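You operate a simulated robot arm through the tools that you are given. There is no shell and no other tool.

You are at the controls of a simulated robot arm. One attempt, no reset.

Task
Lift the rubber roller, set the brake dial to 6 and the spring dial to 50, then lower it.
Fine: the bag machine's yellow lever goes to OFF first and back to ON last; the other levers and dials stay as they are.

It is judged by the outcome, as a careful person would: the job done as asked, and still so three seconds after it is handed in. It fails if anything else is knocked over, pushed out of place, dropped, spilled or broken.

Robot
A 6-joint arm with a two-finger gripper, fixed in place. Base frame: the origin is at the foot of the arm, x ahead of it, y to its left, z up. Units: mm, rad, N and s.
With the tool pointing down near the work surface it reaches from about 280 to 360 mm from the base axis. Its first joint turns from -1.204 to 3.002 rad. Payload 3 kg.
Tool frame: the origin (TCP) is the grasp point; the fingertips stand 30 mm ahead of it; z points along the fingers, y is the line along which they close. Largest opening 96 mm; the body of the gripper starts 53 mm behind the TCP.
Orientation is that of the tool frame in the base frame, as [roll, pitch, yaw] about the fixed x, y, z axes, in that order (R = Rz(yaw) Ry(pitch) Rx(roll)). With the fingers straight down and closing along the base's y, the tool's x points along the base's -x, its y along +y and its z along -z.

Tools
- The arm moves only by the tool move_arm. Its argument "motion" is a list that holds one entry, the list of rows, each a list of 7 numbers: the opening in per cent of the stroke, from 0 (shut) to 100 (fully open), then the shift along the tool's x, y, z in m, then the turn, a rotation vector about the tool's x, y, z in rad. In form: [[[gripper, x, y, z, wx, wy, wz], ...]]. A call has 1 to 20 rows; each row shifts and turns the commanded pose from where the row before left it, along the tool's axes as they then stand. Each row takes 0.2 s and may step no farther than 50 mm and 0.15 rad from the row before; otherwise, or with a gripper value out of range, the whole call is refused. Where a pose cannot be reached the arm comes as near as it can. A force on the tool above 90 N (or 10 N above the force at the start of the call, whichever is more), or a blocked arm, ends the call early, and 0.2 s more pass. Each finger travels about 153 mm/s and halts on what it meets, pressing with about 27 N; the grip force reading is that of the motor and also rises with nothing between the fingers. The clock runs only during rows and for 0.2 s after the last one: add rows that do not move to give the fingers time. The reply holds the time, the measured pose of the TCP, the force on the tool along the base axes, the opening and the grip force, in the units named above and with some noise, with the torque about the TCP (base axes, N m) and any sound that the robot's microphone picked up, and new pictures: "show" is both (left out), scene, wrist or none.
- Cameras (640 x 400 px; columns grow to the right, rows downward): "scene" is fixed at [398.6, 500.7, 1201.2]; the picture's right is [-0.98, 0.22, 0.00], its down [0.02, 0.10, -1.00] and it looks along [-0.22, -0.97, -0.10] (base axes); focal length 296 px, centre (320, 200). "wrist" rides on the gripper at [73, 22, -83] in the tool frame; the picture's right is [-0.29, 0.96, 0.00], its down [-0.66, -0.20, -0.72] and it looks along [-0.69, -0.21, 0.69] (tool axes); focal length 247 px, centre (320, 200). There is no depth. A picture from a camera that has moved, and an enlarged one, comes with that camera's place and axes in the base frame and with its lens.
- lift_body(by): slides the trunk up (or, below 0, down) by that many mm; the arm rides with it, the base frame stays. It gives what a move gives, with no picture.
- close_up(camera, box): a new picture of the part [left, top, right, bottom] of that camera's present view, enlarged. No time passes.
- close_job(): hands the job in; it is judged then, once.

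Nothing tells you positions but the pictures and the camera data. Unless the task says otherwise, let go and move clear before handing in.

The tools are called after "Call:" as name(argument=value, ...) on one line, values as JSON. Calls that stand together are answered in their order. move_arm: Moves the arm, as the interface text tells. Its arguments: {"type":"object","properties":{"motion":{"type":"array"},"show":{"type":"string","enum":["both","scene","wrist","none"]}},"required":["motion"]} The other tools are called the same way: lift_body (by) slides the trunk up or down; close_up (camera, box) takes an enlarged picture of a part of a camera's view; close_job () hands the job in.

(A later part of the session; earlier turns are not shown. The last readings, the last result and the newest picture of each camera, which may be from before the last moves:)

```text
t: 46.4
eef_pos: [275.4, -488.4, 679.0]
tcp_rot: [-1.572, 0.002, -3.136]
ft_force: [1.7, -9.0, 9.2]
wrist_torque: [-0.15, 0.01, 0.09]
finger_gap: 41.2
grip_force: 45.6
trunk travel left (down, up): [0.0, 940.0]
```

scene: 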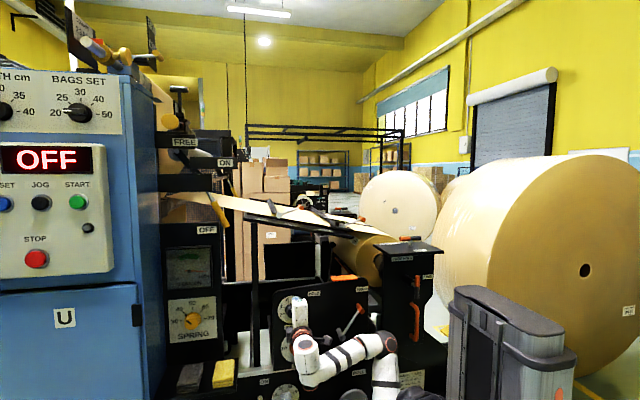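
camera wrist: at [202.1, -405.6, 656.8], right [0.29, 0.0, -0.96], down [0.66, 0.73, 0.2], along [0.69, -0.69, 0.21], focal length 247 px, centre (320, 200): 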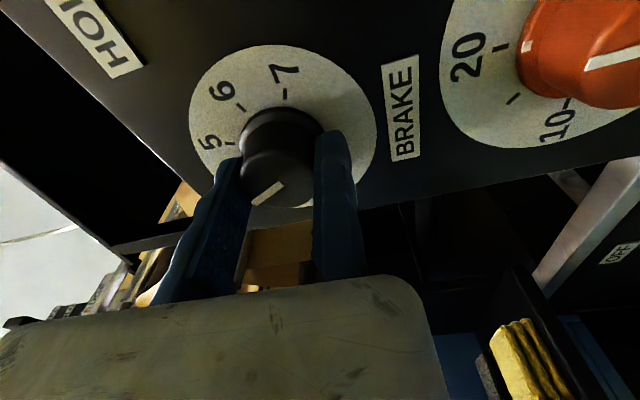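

Balanced grip now. I turn clockwise about the knob's own axis, first by 0.4 rad.

Call:
move_arm(motion=[[[30, -0.00205, -0.0001, 0, 0, 0, 0.1], [30, -0.00205, -0.0001, 0, 0, 0, 0.1], [30, -0.00205, -0.0001, 0, 0, 0, 0.1], [30, -0.00205, -0.0001, 0, 0, 0, 0.1]]], show="wrist")

Call:
close_up(camera="wrist", box=[160, 60, 416, 220])

```text
t: 47.4
eef_pos: [282.3, -487.0, 680.1]
tcp_rot: [-1.572, 0.404, -3.138]
ft_force: [2.9, -17.2, 25.3]
wrist_torque: [-0.36, 0.24, 0.22]
finger_gap: 40.8
grip_force: 45.2
trunk travel left (down, up): [0.0, 940.0]
camera wrist: at [224.6, -404.0, 631.2], right [0.65, 0.0, -0.76], down [0.52, 0.72, 0.45], along [0.56, -0.69, 0.47], focal length 247 px, centre (320, 200)
```

wrist: 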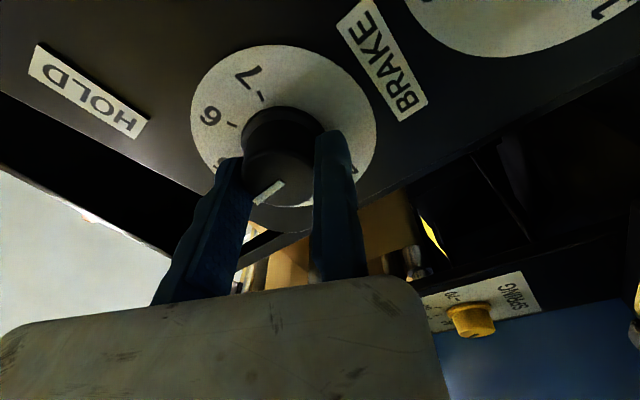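

```text
2.50 times, centred on (288, 140) of wrist
camera zoom: at [224.6, -404.0, 631.2], right [0.65, 0.0, -0.76], down [0.52, 0.72, 0.45], along [0.56, -0.69, 0.47], focal length 617 px, centre (400, 350)
```

zoom: 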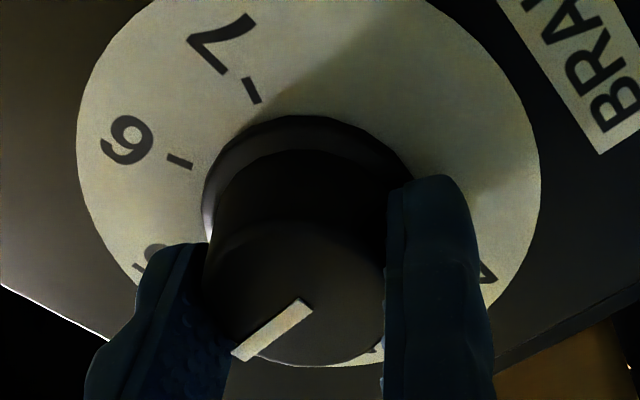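

The knob turns with the gripper, so the grip holds. I continue.

Call:
move_arm(motion=[[[30, -0.00205, -0.0001, 0, 0, 0, 0.1], [30, -0.00205, -0.0001, 0, 0, 0, 0.1], [30, -0.00205, -0.0001, 0, 0, 0, 0.1], [30, -0.00205, -0.0001, 0, 0, 0, 0.1], [30, -0.00205, -0.0001, 0, 0, 0, 0.1]]], show="wrist")

Call:
close_up(camera="wrist", box=[160, 60, 416, 220])

```text
t: 48.6
eef_pos: [291.4, -485.6, 687.1]
tcp_rot: [-1.574, 0.906, -3.14]
ft_force: [-5.9, -17.4, 21.0]
wrist_torque: [-0.69, 0.3, 0.33]
finger_gap: 41.2
grip_force: 45.0
trunk travel left (down, up): [0.0, 940.0]
camera wrist: at [263.7, -403.5, 615.5], right [0.93, 0.0, -0.36], down [0.25, 0.72, 0.65], along [0.26, -0.69, 0.67], focal length 247 px, centre (320, 200)
```

wrist: 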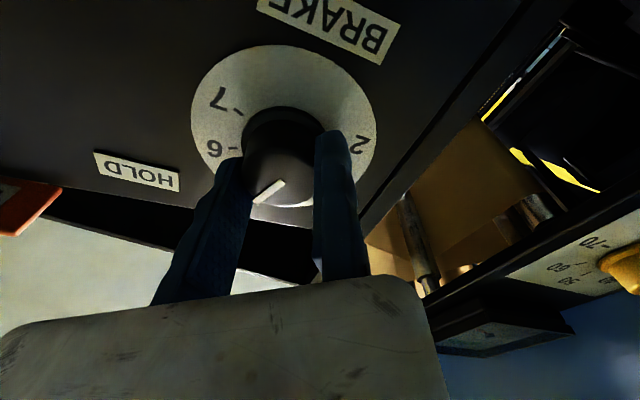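

```text
2.50 times, centred on (288, 140) of wrist
camera zoom: at [263.7, -403.5, 615.5], right [0.93, 0.0, -0.36], down [0.25, 0.72, 0.65], along [0.26, -0.69, 0.67], focal length 617 px, centre (400, 350)
```

zoom: 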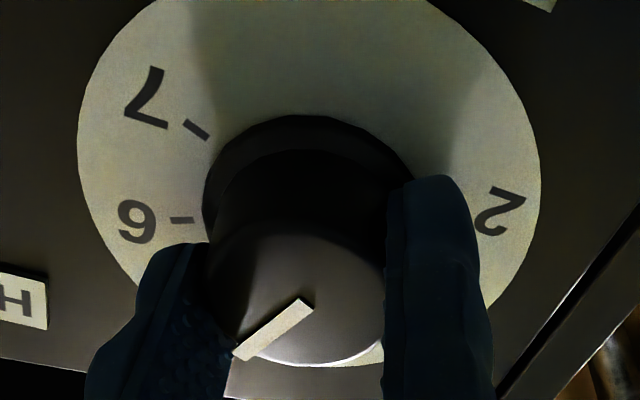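

The dial has turned about 52°. I turn the remaining 38° to 6.

Call:
move_arm(motion=[[[30, -0.00205, -0.0001, 0, 0, 0, 0.1], [30, -0.00205, -0.0001, 0, 0, 0, 0.1], [30, -0.00205, -0.0001, 0, 0, 0, 0.1], [30, -0.00205, -0.0001, 0, 0, 0, 0.1], [30, -0.00205, -0.0001, 0, 0, 0, 0.1], [30, -0.00205, -0.0001, 0, 0, 0, 0.1], [30, -0.00133, -5e-05, 0, 0, 0, 0.065], [30, 0, 0, 0, 0, 0, 0]]], show="both")

Call:
close_up(camera="wrist", box=[160, 60, 416, 220])

```text
t: 50.4
eef_pos: [295.4, -485.6, 700.9]
tcp_rot: [-2.646, 1.567, 2.069]
ft_force: [-22.6, 8.2, -5.1]
wrist_torque: [0.31, -0.1, -0.55]
finger_gap: 40.9
grip_force: 44.9
trunk travel left (down, up): [0.0, 940.0]
camera wrist: at [318.0, -403.0, 626.4], right [0.96, 0.0, 0.29], down [-0.2, 0.72, 0.66], along [-0.21, -0.69, 0.69], focal length 247 px, centre (320, 200)
```

scene: 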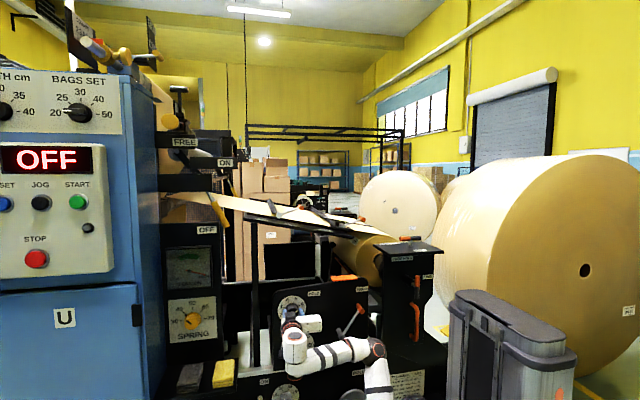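
wrist: 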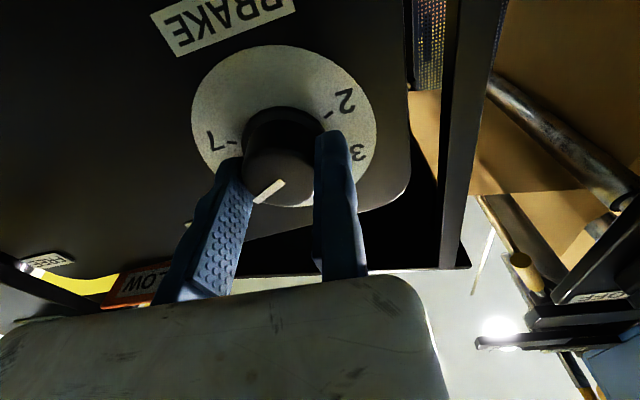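

```text
2.50 times, centred on (288, 140) of wrist
camera zoom: at [318.0, -403.0, 626.4], right [0.96, 0.0, 0.29], down [-0.2, 0.72, 0.66], along [-0.21, -0.69, 0.69], focal length 617 px, centre (400, 350)
```

zoom: 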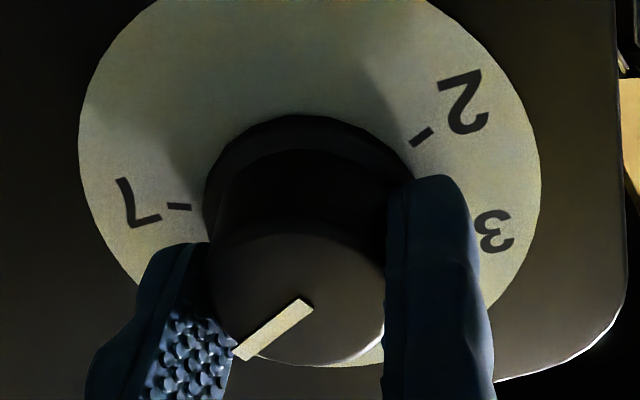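

Tick 7 now sits where tick 5 sat at the start, so the dial has moved exactly two steps, from 4 to 6. I open the fingers and back straight out.

Call:
move_arm(motion=[[[60, 0, 0, 0, 0, 0, 0], [60, 0, 0, 0, 0, 0, 0], [60, 0, 0, -0.02, 0, 0, 0], [60, 0, 0, -0.03, 0, 0, 0], [60, 0, 0, 0, 0, 0, 0]]], show="both")

Call:
close_up(camera="wrist", box=[160, 40, 416, 200])

Call:
close_up(camera="scene", box=[262, 285, 342, 335])

```text
t: 51.6
eef_pos: [291.5, -446.5, 692.5]
tcp_rot: [-1.959, 1.563, 2.759]
ft_force: [0.0, 0.3, 0.4]
wrist_torque: [0.0, 0.03, 0.01]
finger_gap: 57.5
grip_force: 0.0
out of reach, approached as far as the arm can: row 4
trunk travel left (down, up): [0.0, 940.0]
camera wrist: at [313.1, -363.2, 618.7], right [0.96, 0.0, 0.29], down [-0.2, 0.72, 0.66], along [-0.2, -0.69, 0.69], focal length 247 px, centre (320, 200)
```

scene: 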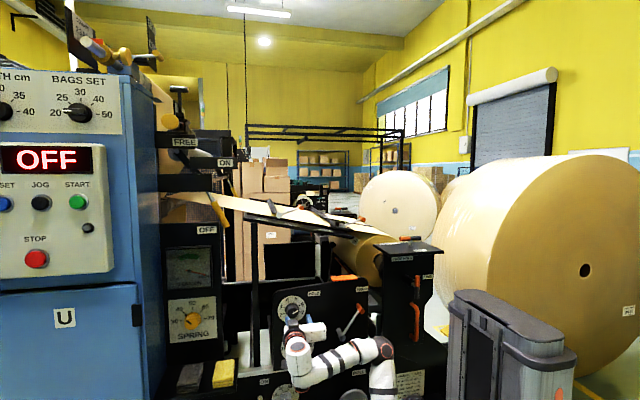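
wrist: 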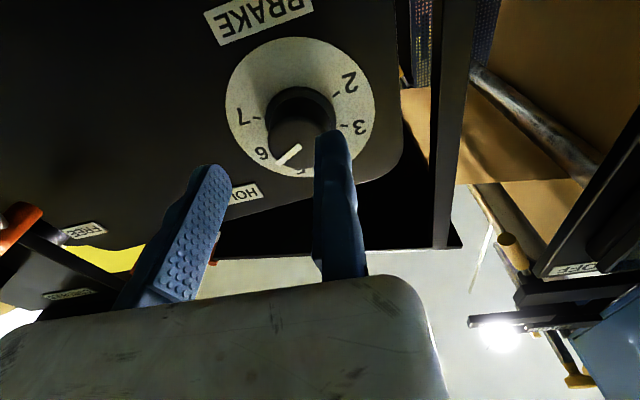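

```text
2.50 times, centred on (288, 120) of wrist
camera zoom: at [313.1, -363.2, 618.7], right [0.96, 0.0, 0.29], down [-0.2, 0.72, 0.66], along [-0.2, -0.69, 0.69], focal length 617 px, centre (400, 400)
```

zoom: 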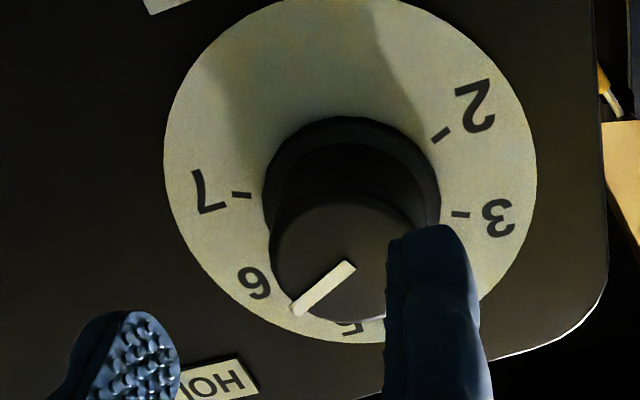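

```text
8.00 times, centred on (302, 310) of scene
camera zoom: at [398.6, 500.7, 1201.2], right [-0.98, 0.22, 0.0], down [0.02, 0.1, -1.0], along [-0.22, -0.97, -0.1], focal length 2368 px, centre (464, -680)
```

zoom: 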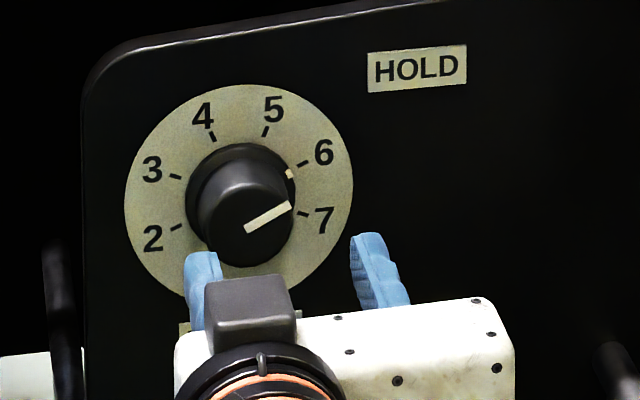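

The brake dial reads 6. I'll take a sharper look to be sure of the alignment.

Call:
close_up(camera="scene", box=[276, 296, 308, 320])

```text
16.00 times, centred on (292, 308) of scene
camera zoom: at [398.6, 500.7, 1201.2], right [-0.98, 0.22, 0.0], down [0.02, 0.1, -1.0], along [-0.22, -0.97, -0.1], focal length 4735 px, centre (768, -1528)
```

zoom: 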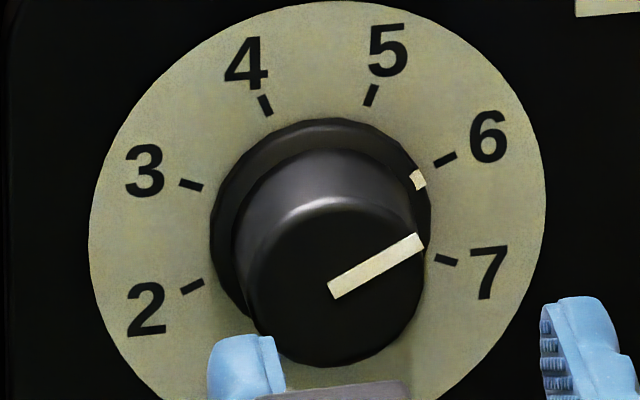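

The pointer line is parallel to tick 6, so the brake dial is set. Next is the spring dial at about (613, -510, 697). First I unroll the tool here, clear of the knob.

Call:
move_arm(motion=[[[60, 0, 0, 0, 0, 0, -0.14], [60, 0, 0, 0, 0, 0, -0.14], [60, 0, 0, 0, 0, 0, -0.14], [60, 0, 0, 0, 0, 0, -0.14], [60, 0, 0, 0, 0, 0, -0.14], [60, 0, 0, 0, 0, 0, -0.14], [60, 0, 0, 0, 0, 0, -0.14], [60, 0, 0, 0, 0, 0, -0.14], [60, 0, 0, 0, 0, 0, -0.14], [60, 0, 0, 0, 0, 0, -0.14], [60, 0, 0, 0, 0, 0, -0.14], [60, 0, 0, 0, 0, 0, -0.025], [60, 0, 0, 0, 0, 0, 0]]], show="none")

Call:
close_up(camera="scene", box=[240, 270, 400, 370])

```text
t: 54.4
eef_pos: [292.0, -447.1, 692.0]
tcp_rot: [-1.575, -0.002, -3.138]
ft_force: [-0.3, -0.4, -0.1]
wrist_torque: [0.02, -0.01, -0.03]
finger_gap: 57.5
grip_force: 0.0
trunk travel left (down, up): [0.0, 940.0]
```

```text
4.00 times, centred on (320, 320) of scene
camera zoom: at [398.6, 500.7, 1201.2], right [-0.98, 0.22, 0.0], down [0.02, 0.1, -1.0], along [-0.22, -0.97, -0.1], focal length 1184 px, centre (320, -280)
```

zoom: 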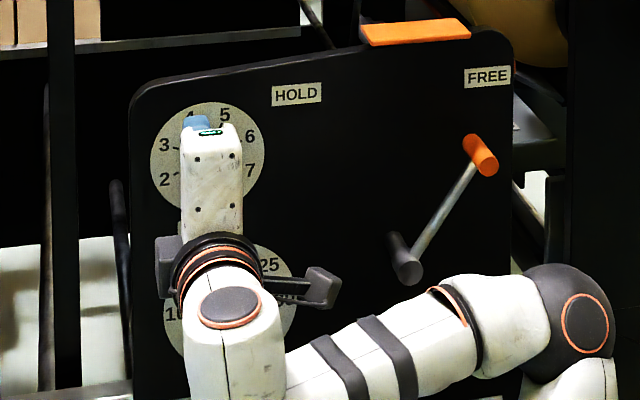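

The way up is clear. I raise the trunk by 502 mm so I can swing the arm over to the spring dial's side at a safe height.

Call:
lift_body(by=502)

Call:
move_arm(motion=[[[60, -0.03, 0.035, 0, 0, 0, 0], [60, -0.03, 0.035, 0, 0, 0, 0], [60, -0.03, 0.035, 0, 0, 0, 0], [60, -0.03, 0.035, 0, 0, 0, 0], [60, -0.03, 0.035, 0.005, 0, 0, 0], [60, -0.03, 0.035, 0.005, 0, 0, 0]]], show="scene")

```text
refused: 502 is not a number from -400 to 400
```

```text
t: 55.7
eef_pos: [421.3, -462.5, 525.4]
tcp_rot: [-1.545, 0.026, 3.139]
ft_force: [-85.9, 42.7, 13.3]
wrist_torque: [0.56, -1.0, 8.56]
finger_gap: 57.6
grip_force: 0.1
out of reach, approached as far as the arm can: row 4, 5, 6
trunk travel left (down, up): [0.0, 940.0]
stopped in row 6: the force on the tool passed its limit at 127 N (the readings are from after the stop); the commanded pose is now the measured one
```

scene: 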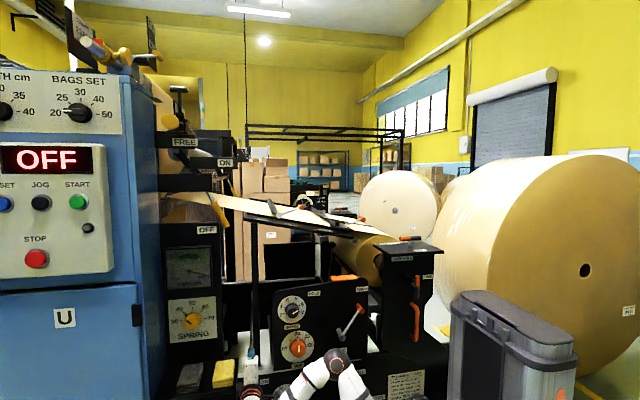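

That was my mistake: the trunk lift was refused (400 mm is the most per call), and the arm then moved at the low height and touched something. I'll stop and look closely at what it touched before moving.

Call:
close_up(camera="scene", box=[160, 300, 320, 400])

Call:
close_up(camera="wrist", box=[0, 0, 640, 400])

Call:
close_up(camera="scene", box=[240, 340, 400, 440])

```text
4.00 times, centred on (240, 350) of scene
camera zoom: at [398.6, 500.7, 1201.2], right [-0.98, 0.22, 0.0], down [0.02, 0.1, -1.0], along [-0.22, -0.97, -0.1], focal length 1184 px, centre (640, -400)
```

zoom: 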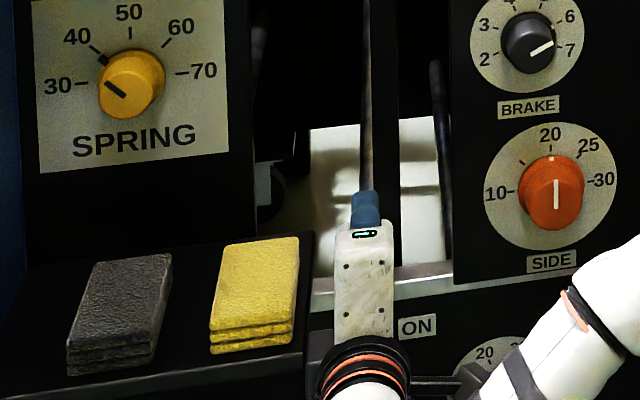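

```text
1.00 times, centred on (320, 200) of wrist (not enlarged: the box is as wide or as high as the picture)
camera zoom: at [350.2, -379.8, 498.3], right [0.32, -0.02, -0.95], down [0.66, 0.73, 0.2], along [0.68, -0.69, 0.25], focal length 247 px, centre (320, 200)
```

zoom: 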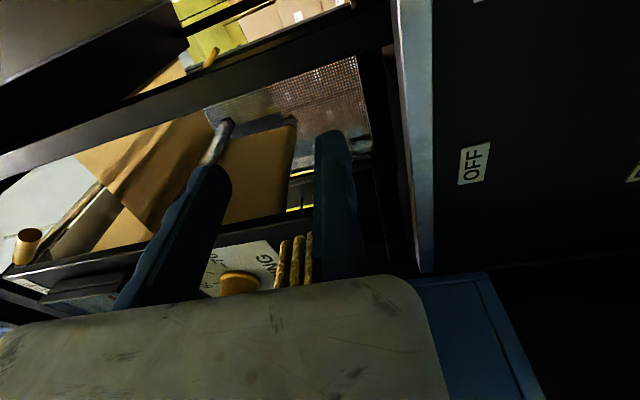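

```text
refused: 440 is not a number from 0 to 400
```

The gripper's side is resting against the edge of the small shelf; the yellow and grey pads look unmoved. I back away in -x first, then rise.

Call:
move_arm(motion=[[[60, 0.015, 0, 0, 0, 0, 0], [60, 0.02, -0.01, 0, 0, 0, 0], [60, 0.01, -0.03, 0, 0, 0, 0], [60, 0, -0.03, 0, 0, 0, 0]]], show="both")

Call:
close_up(camera="scene", box=[160, 300, 320, 400])

```text
t: 56.7
eef_pos: [386.0, -464.3, 584.3]
tcp_rot: [-1.562, 0.01, -3.141]
ft_force: [0.7, -0.7, 0.0]
wrist_torque: [-0.04, 0.03, 0.01]
finger_gap: 57.3
grip_force: 0.1
trunk travel left (down, up): [0.0, 940.0]
camera wrist: at [312.9, -380.9, 559.4], right [0.3, -0.01, -0.95], down [0.66, 0.72, 0.2], along [0.69, -0.69, 0.22], focal length 247 px, centre (320, 200)
```

scene: 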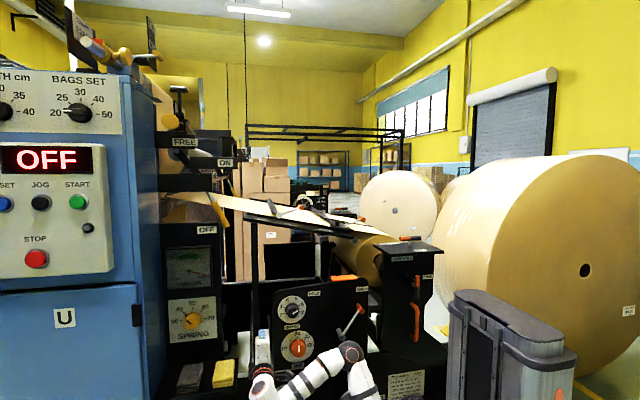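
wrist: 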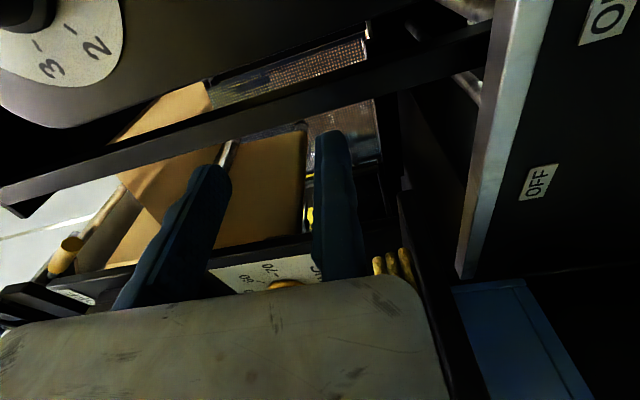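

```text
4.00 times, centred on (240, 350) of scene
camera zoom: at [398.6, 500.7, 1201.2], right [-0.98, 0.22, 0.0], down [0.02, 0.1, -1.0], along [-0.22, -0.97, -0.1], focal length 1184 px, centre (640, -400)
```

zoom: 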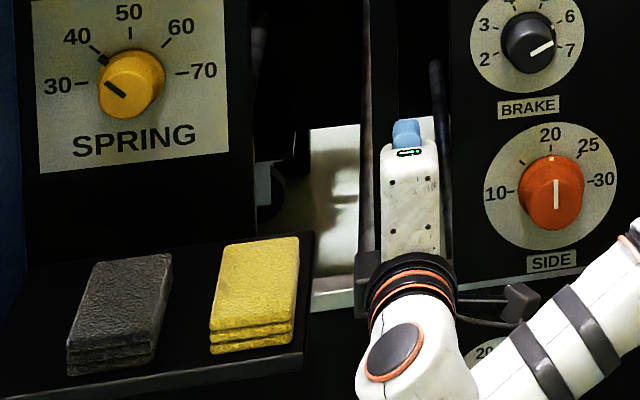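

Everything is as it was: the pads, the side dial and the brake dial at 6. Now I raise the trunk, one call at a time.

Call:
lift_body(by=400)

```text
t: 60.5
eef_pos: [385.5, -463.0, 984.5]
tcp_rot: [-1.56, 0.009, -3.141]
ft_force: [0.0, 0.6, -0.1]
wrist_torque: [0.0, -0.02, 0.02]
finger_gap: 57.7
grip_force: 0.1
trunk travel left (down, up): [-400.0, 540.0]
```

The trunk is up. The spring dial lies far out in x, so I'll approach it with the tool yawed toward +x. First I bring the arm to a comfortable pose in front of the panel.

Call:
move_arm(motion=[[[60, -0.0136, 0.0374, 0.0034, -0.011, 0, -0.009], [60, -0.0136, 0.0374, 0.0034, 0, 0, 0], [60, -0.0136, 0.0374, 0.0034, 0, 0, 0], [60, -0.0136, 0.0374, 0.0034, 0, 0, 0], [60, -0.0136, 0.0374, 0.0034, 0, 0, 0], [60, 0, 0, 0, 0, 0, 0]]], show="both")

```text
t: 61.9
eef_pos: [454.9, -482.3, 795.1]
tcp_rot: [-1.573, -0.002, -3.141]
ft_force: [-0.2, 0.2, 0.5]
wrist_torque: [0.0, 0.0, 0.01]
finger_gap: 58.0
grip_force: 0.0
trunk travel left (down, up): [-400.0, 540.0]
camera wrist: at [381.4, -399.5, 772.4], right [0.29, 0.0, -0.96], down [0.66, 0.72, 0.2], along [0.69, -0.69, 0.21], focal length 247 px, centre (320, 200)
```

scene: 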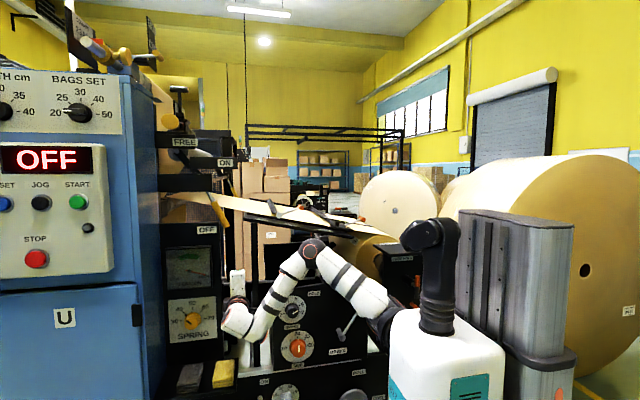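
wrist: 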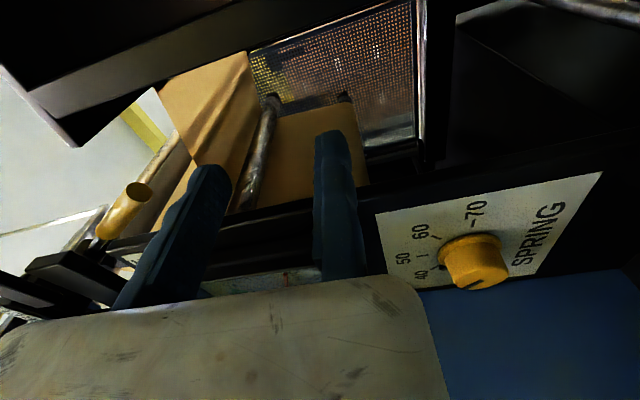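

Good, no limit here, and the spring dial is in view. I'll locate it more exactly.

Call:
close_up(camera="wrist", box=[400, 180, 560, 300])

```text
3.33 times, centred on (480, 240) of wrist
camera zoom: at [381.4, -399.5, 772.4], right [0.29, 0.0, -0.96], down [0.66, 0.72, 0.2], along [0.69, -0.69, 0.21], focal length 823 px, centre (-213, 67)
```

zoom: 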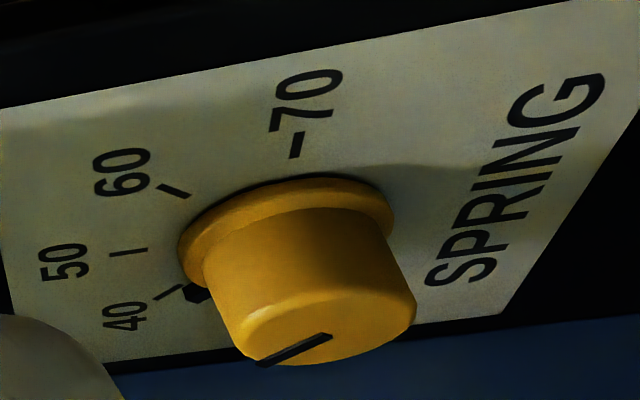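

The spring knob's axis is at about (612, 698) and its face is near y=-500. Now I yaw the tool toward +x, pivoting about the wrist, so the fingertips end up in front of the dial but still above and clear of it.

Call:
move_arm(motion=[[[60, -0.03, 0, -0.0018, 0, -0.12, 0], [60, -0.03, 0, -0.0018, 0, -0.12, 0], [60, -0.03, 0, -0.0018, 0, -0.12, 0]]], show="both")

```text
t: 62.7
eef_pos: [521.4, -475.5, 802.6]
tcp_rot: [-1.571, 0.017, -2.792]
ft_force: [-60.0, 1.8, -6.3]
wrist_torque: [0.07, -2.98, -1.19]
finger_gap: 51.8
grip_force: 0.1
out of reach, approached as far as the arm can: row 2, 3
trunk travel left (down, up): [-400.0, 540.0]
camera wrist: at [425.9, -422.8, 776.9], right [0.29, 0.11, -0.95], down [0.37, 0.9, 0.22], along [0.88, -0.41, 0.22], focal length 247 px, centre (320, 200)
```

scene: 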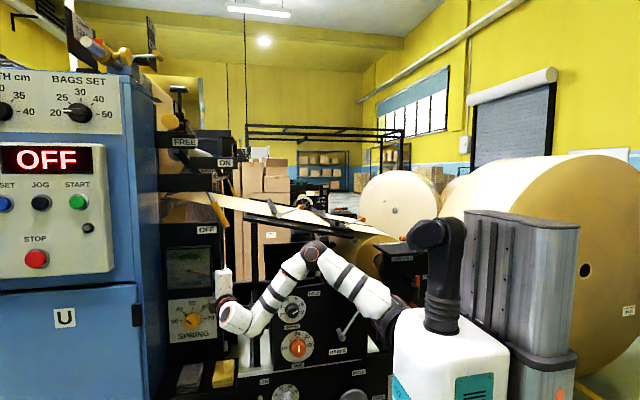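
wrist: 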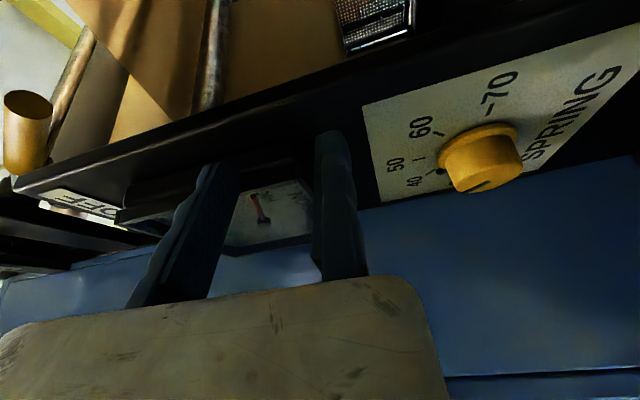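

The reach limit pushed the fingers sideways against the gauge frame. I back away from it at once.

Call:
move_arm(motion=[[[60, 0.02, 0, -0.02, 0, 0, 0], [60, 0.03, 0, -0.02, 0, 0, 0], [60, 0.02, 0, 0, 0, 0.12, 0], [60, 0, 0, 0, 0, 0.12, 0], [60, 0, 0, 0, 0, 0.11, 0]]], show="both")

Call:
close_up(camera="scene", box=[155, 220, 283, 350])

```text
t: 63.9
eef_pos: [446.7, -468.3, 796.6]
tcp_rot: [-1.572, 0.0, -3.13]
ft_force: [0.0, -0.2, 0.4]
wrist_torque: [0.03, 0.01, 0.01]
finger_gap: 57.6
grip_force: 0.0
out of reach, approached as far as the arm can: row 5
trunk travel left (down, up): [-400.0, 540.0]
camera wrist: at [371.8, -386.2, 774.2], right [0.29, 0.0, -0.96], down [0.65, 0.73, 0.2], along [0.7, -0.68, 0.21], focal length 247 px, centre (320, 200)
```

scene: 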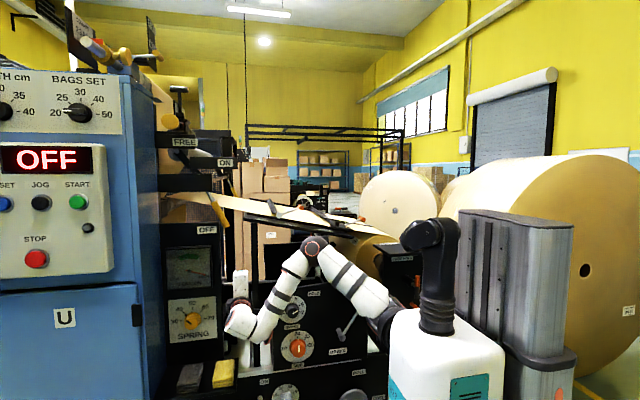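
wrist: 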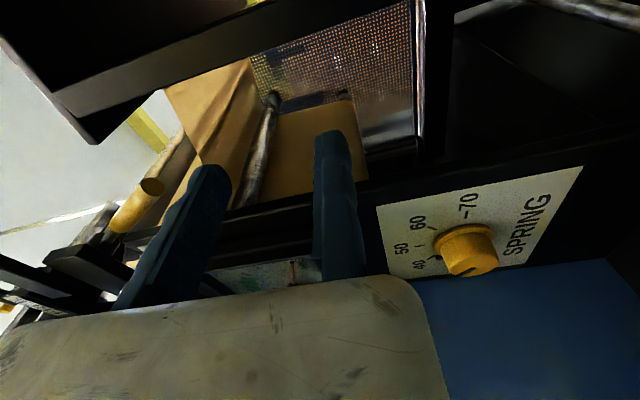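

```text
3.08 times, centred on (219, 285) of scene
camera zoom: at [398.6, 500.7, 1201.2], right [-0.98, 0.22, 0.0], down [0.02, 0.1, -1.0], along [-0.22, -0.97, -0.1], focal length 911 px, centre (631, -62)
```

zoom: 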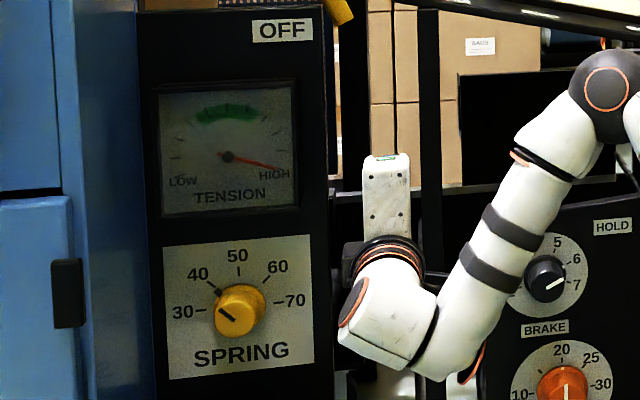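

Nothing was disturbed there. Before trying another tool direction, I lower a little below the gauge and close the fingers, so there is nothing at this height to touch.

Call:
lift_body(by=-42)

```text
t: 64.8
eef_pos: [445.3, -467.3, 755.6]
tcp_rot: [-1.57, 0.0, -3.132]
ft_force: [0.4, -0.5, 0.3]
wrist_torque: [-0.01, 0.0, -0.02]
finger_gap: 57.9
grip_force: 0.2
trunk travel left (down, up): [-358.0, 582.0]
```

Call:
move_arm(motion=[[[5, -0.0195, 0, 0.005, 0, -0.12, 0], [5, -0.0183, 0, 0.004, 0, -0.12, 0], [5, -0.0174, 0, 0.003, 0, -0.12, 0], [5, -0.0166, 0, 0.002, 0, -0.12, 0]]], show="both")

```text
t: 65.8
eef_pos: [520.2, -469.3, 754.1]
tcp_rot: [-1.572, 0.001, -2.648]
ft_force: [-0.6, -0.8, -0.5]
wrist_torque: [0.01, 0.01, 0.03]
finger_gap: 4.7
grip_force: 0.1
trunk travel left (down, up): [-358.0, 582.0]
camera wrist: at [415.6, -431.3, 731.7], right [0.26, 0.14, -0.96], down [0.24, 0.95, 0.2], along [0.94, -0.28, 0.21], focal length 247 px, centre (320, 200)
```

scene: 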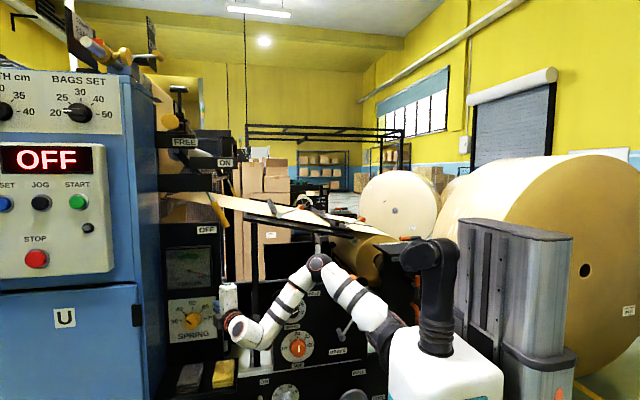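
wrist: 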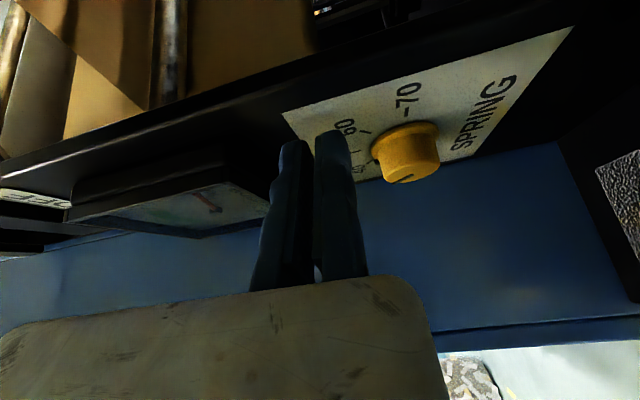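

No limit with a yaw of about 0.49 rad. I test moving out to x≈590 at this height, still in front of the panel and above the knob.

Call:
move_arm(motion=[[[5, -0.0308, 0, 0.0166, 0, 0, 0], [5, -0.0308, 0, 0.0166, 0, 0, 0]]], show="both")

```text
t: 66.3
eef_pos: [576.6, -478.3, 754.8]
tcp_rot: [-1.572, 0.003, -2.646]
ft_force: [-0.7, -0.3, -0.3]
wrist_torque: [0.01, 0.0, 0.04]
finger_gap: 4.8
grip_force: 0.1
out of reach, approached as far as the arm can: row 2
trunk travel left (down, up): [-358.0, 582.0]
camera wrist: at [473.7, -440.8, 731.9], right [0.26, 0.14, -0.96], down [0.24, 0.95, 0.21], along [0.94, -0.28, 0.21], focal length 247 px, centre (320, 200)
```

scene: 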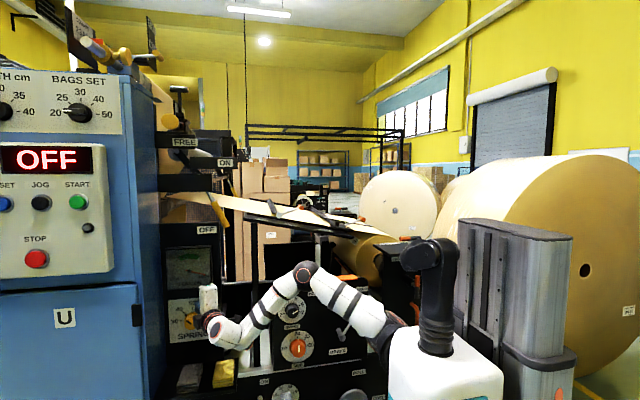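
wrist: 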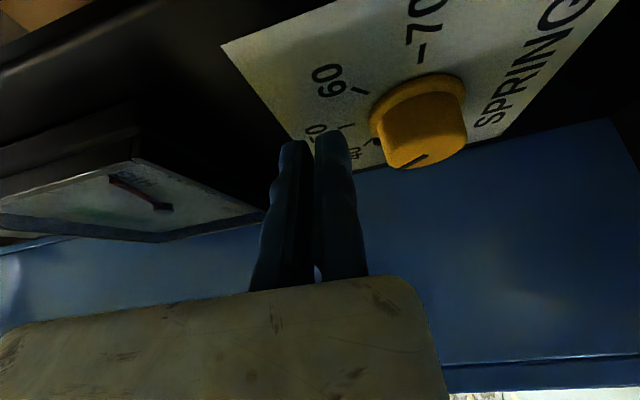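

At this yaw the reach is almost enough. With yaw 0.6 the knob should be reachable, so I back off to x≈525, set yaw 0.6 and tilt the grip by -0.4 rad about the dial's axis. That way the 45° turn stays centred.

Call:
move_arm(motion=[[[5, 0.0189, 0, -0.0193, 0, 0, 0], [5, 0.0189, 0, -0.0193, 0, 0, 0], [5, 0, 0, 0, 0, -0.104, 0], [5, 0, 0, 0, -0.0753, 0, -0.11], [5, 0, 0, 0, -0.0753, 0, -0.11], [5, 0, 0, 0, -0.0753, 0, -0.11], [5, 0, 0, 0, 0, 0, 0]]], show="both")

```text
t: 68.0
eef_pos: [524.8, -461.1, 756.6]
tcp_rot: [-1.809, -0.328, -2.506]
ft_force: [0.6, -0.2, -0.2]
wrist_torque: [0.0, -0.01, 0.02]
finger_gap: 4.9
grip_force: 0.1
trunk travel left (down, up): [-358.0, 582.0]
camera wrist: at [417.3, -434.7, 777.1], right [-0.15, 0.17, -0.97], down [0.21, 0.97, 0.13], along [0.97, -0.18, -0.18], focal length 247 px, centre (320, 200)
```

scene: 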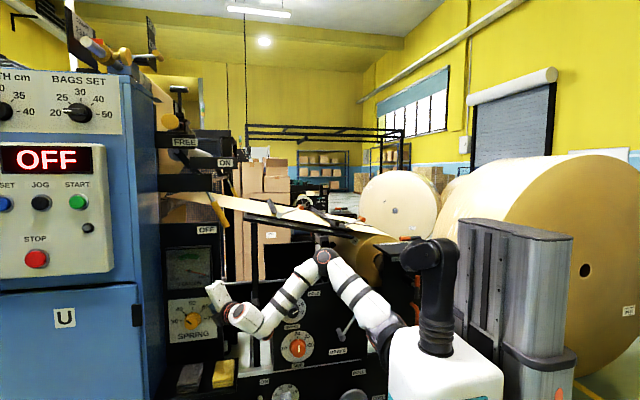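
wrist: 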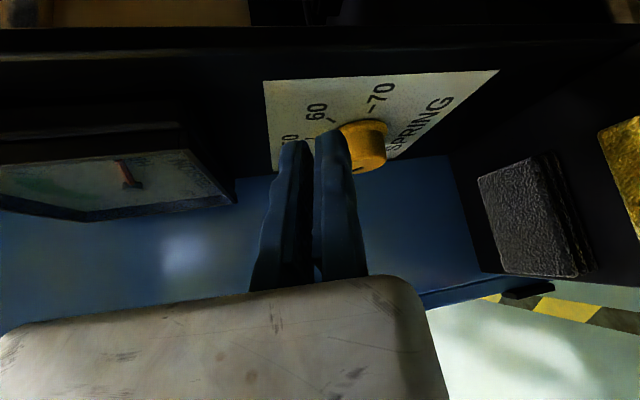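

Clean. Now I raise the arm slightly relative to the trunk, then lower the trunk by 90 mm to come level with the knob.

Call:
move_arm(motion=[[[5, 0.0122, -0.035, -0.0084, 0, 0, 0], [5, 0, 0, 0, 0, 0, 0]]], show="none")

Call:
lift_body(by=-90)

Call:
move_arm(motion=[[[68, 0, 0, 0, 0, 0, 0], [68, 0, 0, 0, 0, 0, 0], [68, 0, 0, 0, 0, 0, 0]]], show="both")

Call:
close_up(camera="wrist", box=[200, 60, 456, 220])

```text
t: 68.5
eef_pos: [523.5, -463.0, 795.1]
tcp_rot: [-1.807, -0.326, -2.506]
ft_force: [-0.6, 0.2, -0.9]
wrist_torque: [0.0, 0.03, 0.01]
finger_gap: 4.7
grip_force: 0.2
trunk travel left (down, up): [-358.0, 582.0]
```

```text
t: 69.8
eef_pos: [522.7, -463.8, 705.1]
tcp_rot: [-1.808, -0.327, -2.506]
ft_force: [0.3, 0.0, 0.8]
wrist_torque: [-0.02, -0.01, -0.04]
finger_gap: 4.8
grip_force: 0.0
trunk travel left (down, up): [-268.0, 672.0]
```

```text
t: 70.6
eef_pos: [524.2, -461.8, 705.1]
tcp_rot: [-1.805, -0.327, -2.507]
ft_force: [0.5, -0.1, 0.3]
wrist_torque: [-0.01, 0.0, 0.0]
finger_gap: 65.6
grip_force: 0.0
trunk travel left (down, up): [-268.0, 672.0]
camera wrist: at [416.9, -436.0, 725.9], right [-0.15, 0.17, -0.97], down [0.21, 0.97, 0.13], along [0.97, -0.18, -0.18], focal length 247 px, centre (320, 200)
```

scene: 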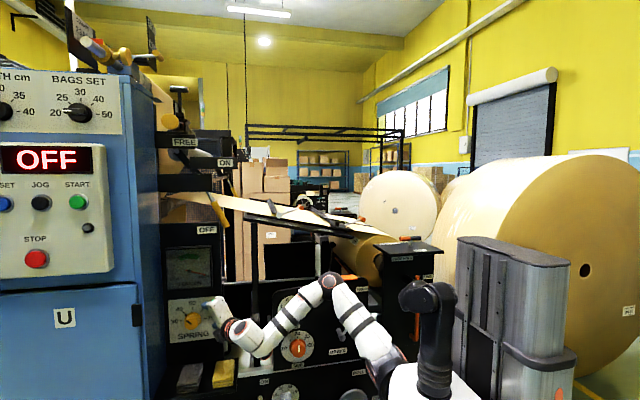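
wrist: 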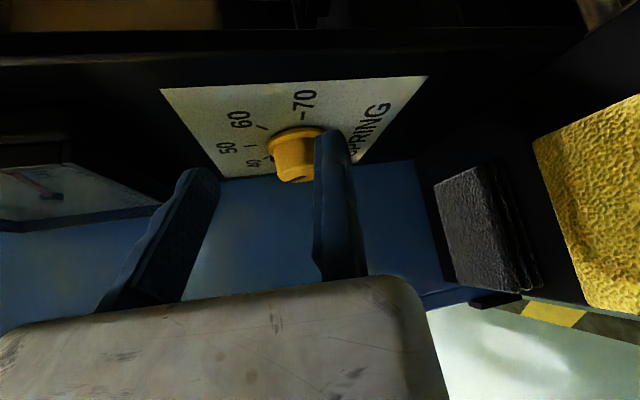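

```text
2.50 times, centred on (328, 140) of wrist
camera zoom: at [416.9, -436.0, 725.9], right [-0.15, 0.17, -0.97], down [0.21, 0.97, 0.13], along [0.97, -0.18, -0.18], focal length 617 px, centre (300, 350)
```

zoom: 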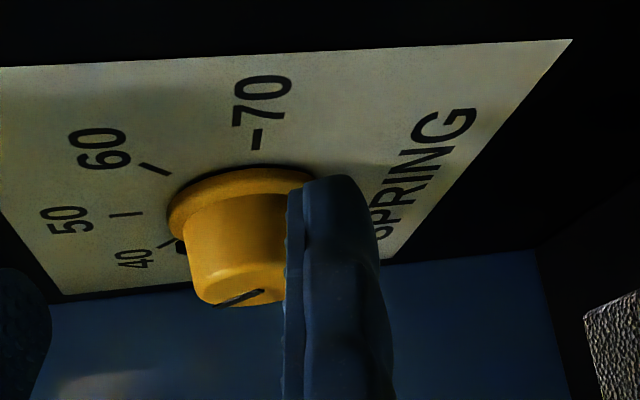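

The knob axis is at (612, 698), with its face near y=-494. The fixed finger's plane passes about 3 mm below the knob. I slide in from the side, keeping that plane, in steps.

Call:
move_arm(motion=[[[68, -0.0148, 0, 0.0219, 0, 0, 0], [68, -0.0148, 0, 0.0219, 0, 0, 0], [68, 0, 0, 0, 0, 0, 0]]], show="wrist")

Call:
close_up(camera="wrist", box=[160, 40, 416, 200])

```text
t: 71.4
eef_pos: [569.8, -483.7, 686.4]
tcp_rot: [-1.806, -0.327, -2.507]
ft_force: [-0.3, 0.3, 0.2]
wrist_torque: [0.0, -0.02, -0.01]
finger_gap: 65.4
grip_force: 0.0
trunk travel left (down, up): [-268.0, 672.0]
camera wrist: at [461.9, -456.2, 706.5], right [-0.15, 0.17, -0.97], down [0.21, 0.97, 0.14], along [0.97, -0.18, -0.18], focal length 247 px, centre (320, 200)
```

wrist: 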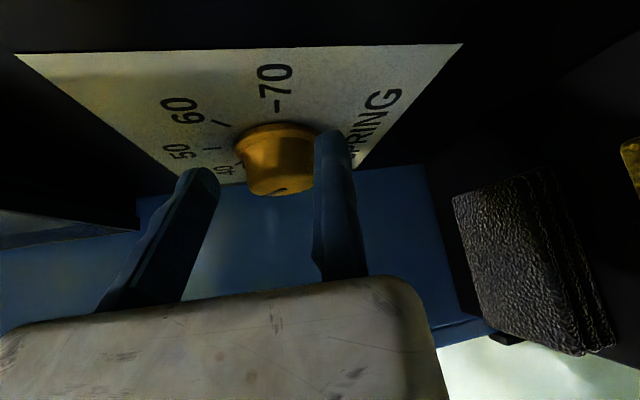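

```text
2.50 times, centred on (288, 120) of wrist
camera zoom: at [461.9, -456.2, 706.5], right [-0.15, 0.17, -0.97], down [0.21, 0.97, 0.14], along [0.97, -0.18, -0.18], focal length 617 px, centre (400, 400)
```

zoom: 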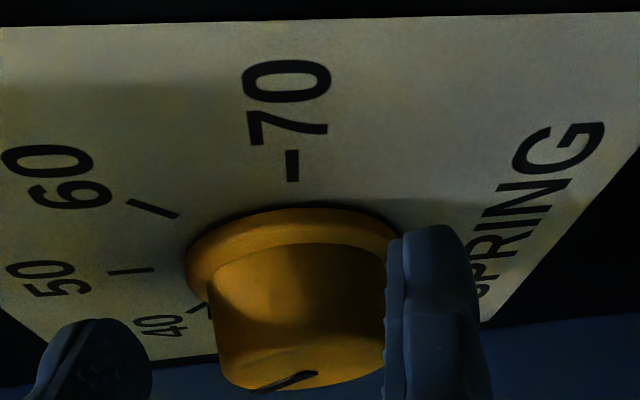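

Call:
move_arm(motion=[[[68, -0.009, 0, 0.009, 0, 0, 0], [68, -0.008, 0, 0.009, 0, 0, 0], [68, 0, 0, 0, 0, 0, 0]]], show="wrist")

Call:
close_up(camera="wrist", box=[160, 40, 416, 200])

```text
t: 72.2
eef_pos: [591.7, -487.7, 674.6]
tcp_rot: [-1.805, -0.326, -2.505]
ft_force: [0.1, 0.2, 0.9]
wrist_torque: [0.04, -0.02, 0.03]
finger_gap: 65.3
grip_force: 0.1
trunk travel left (down, up): [-268.0, 672.0]
camera wrist: at [485.1, -461.2, 696.3], right [-0.15, 0.17, -0.97], down [0.21, 0.97, 0.13], along [0.97, -0.18, -0.18], focal length 247 px, centre (320, 200)
```

wrist: 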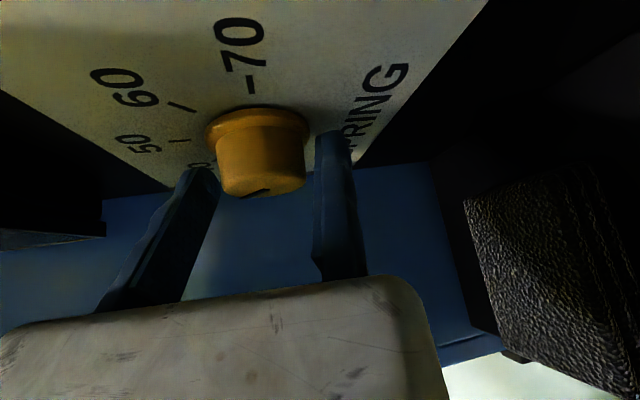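

```text
2.50 times, centred on (288, 120) of wrist
camera zoom: at [485.1, -461.2, 696.3], right [-0.15, 0.17, -0.97], down [0.21, 0.97, 0.13], along [0.97, -0.18, -0.18], focal length 617 px, centre (400, 400)
```

zoom: 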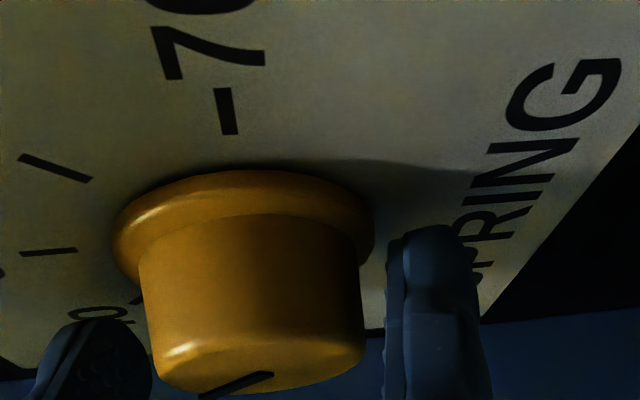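

The knob is between the pads. I close, and then bring the fixed pad up against it.

Call:
move_arm(motion=[[[40, 0, 0, 0, 0, 0, 0], [40, 0, 0, 0, 0, 0, 0]]], show="none")

```text
t: 72.8
eef_pos: [591.2, -486.7, 678.7]
tcp_rot: [-1.8, -0.328, -2.507]
ft_force: [2.6, 5.5, 8.4]
wrist_torque: [-0.51, -0.09, 0.28]
finger_gap: 49.1
grip_force: 9.3
trunk travel left (down, up): [-268.0, 672.0]
```

Call:
move_arm(motion=[[[40, 0, -0.002, 0, 0, 0, 0], [40, 0, 0, 0, 0, 0, 0]]], show="wrist")

Call:
close_up(camera="wrist", box=[160, 40, 416, 200])

```text
t: 73.4
eef_pos: [593.8, -486.9, 679.2]
tcp_rot: [-1.803, -0.327, -2.508]
ft_force: [4.6, 9.5, 7.6]
wrist_torque: [-0.6, 0.0, 0.44]
finger_gap: 47.9
grip_force: 8.3
trunk travel left (down, up): [-268.0, 672.0]
camera wrist: at [485.5, -459.1, 700.3], right [-0.15, 0.16, -0.98], down [0.21, 0.97, 0.13], along [0.97, -0.18, -0.18], focal length 247 px, centre (320, 200)
```

wrist: 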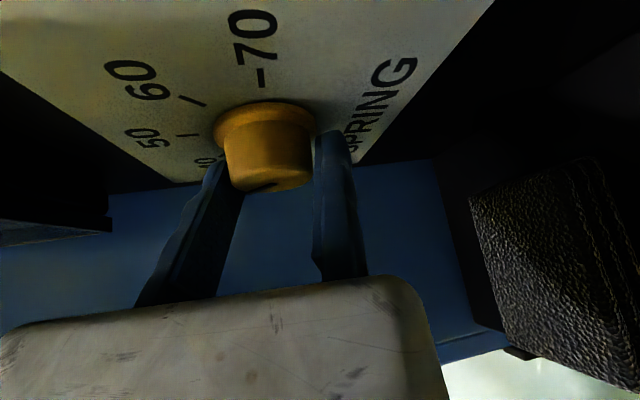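

```text
2.50 times, centred on (288, 120) of wrist
camera zoom: at [485.5, -459.1, 700.3], right [-0.15, 0.16, -0.98], down [0.21, 0.97, 0.13], along [0.97, -0.18, -0.18], focal length 617 px, centre (400, 400)
```

zoom: 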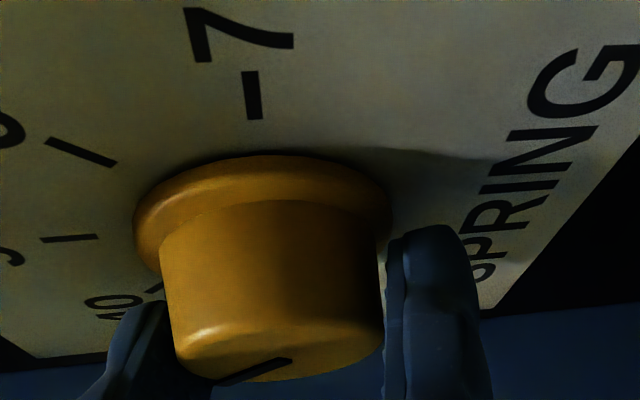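

Call:
move_arm(motion=[[[40, 0, -0.002, 0, 0, 0, 0], [40, 0, 0, 0, 0, 0, 0]]], show="none")

```text
t: 74.0
eef_pos: [592.8, -486.9, 681.0]
tcp_rot: [-1.805, -0.329, -2.507]
ft_force: [4.9, 11.0, 4.2]
wrist_torque: [-0.61, -0.01, 0.51]
finger_gap: 45.5
grip_force: 6.2
trunk travel left (down, up): [-268.0, 672.0]
```

Call:
move_arm(motion=[[[30, 0, -0.002, 0, 0, 0, 0], [30, 0, 0, 0, 0, 0, 0]]], show="none")

```text
t: 74.6
eef_pos: [593.8, -486.4, 681.6]
tcp_rot: [-1.805, -0.326, -2.504]
ft_force: [-2.6, 20.8, -1.8]
wrist_torque: [-0.37, -0.01, -0.4]
finger_gap: 44.5
grip_force: 45.5
trunk travel left (down, up): [-268.0, 672.0]
```

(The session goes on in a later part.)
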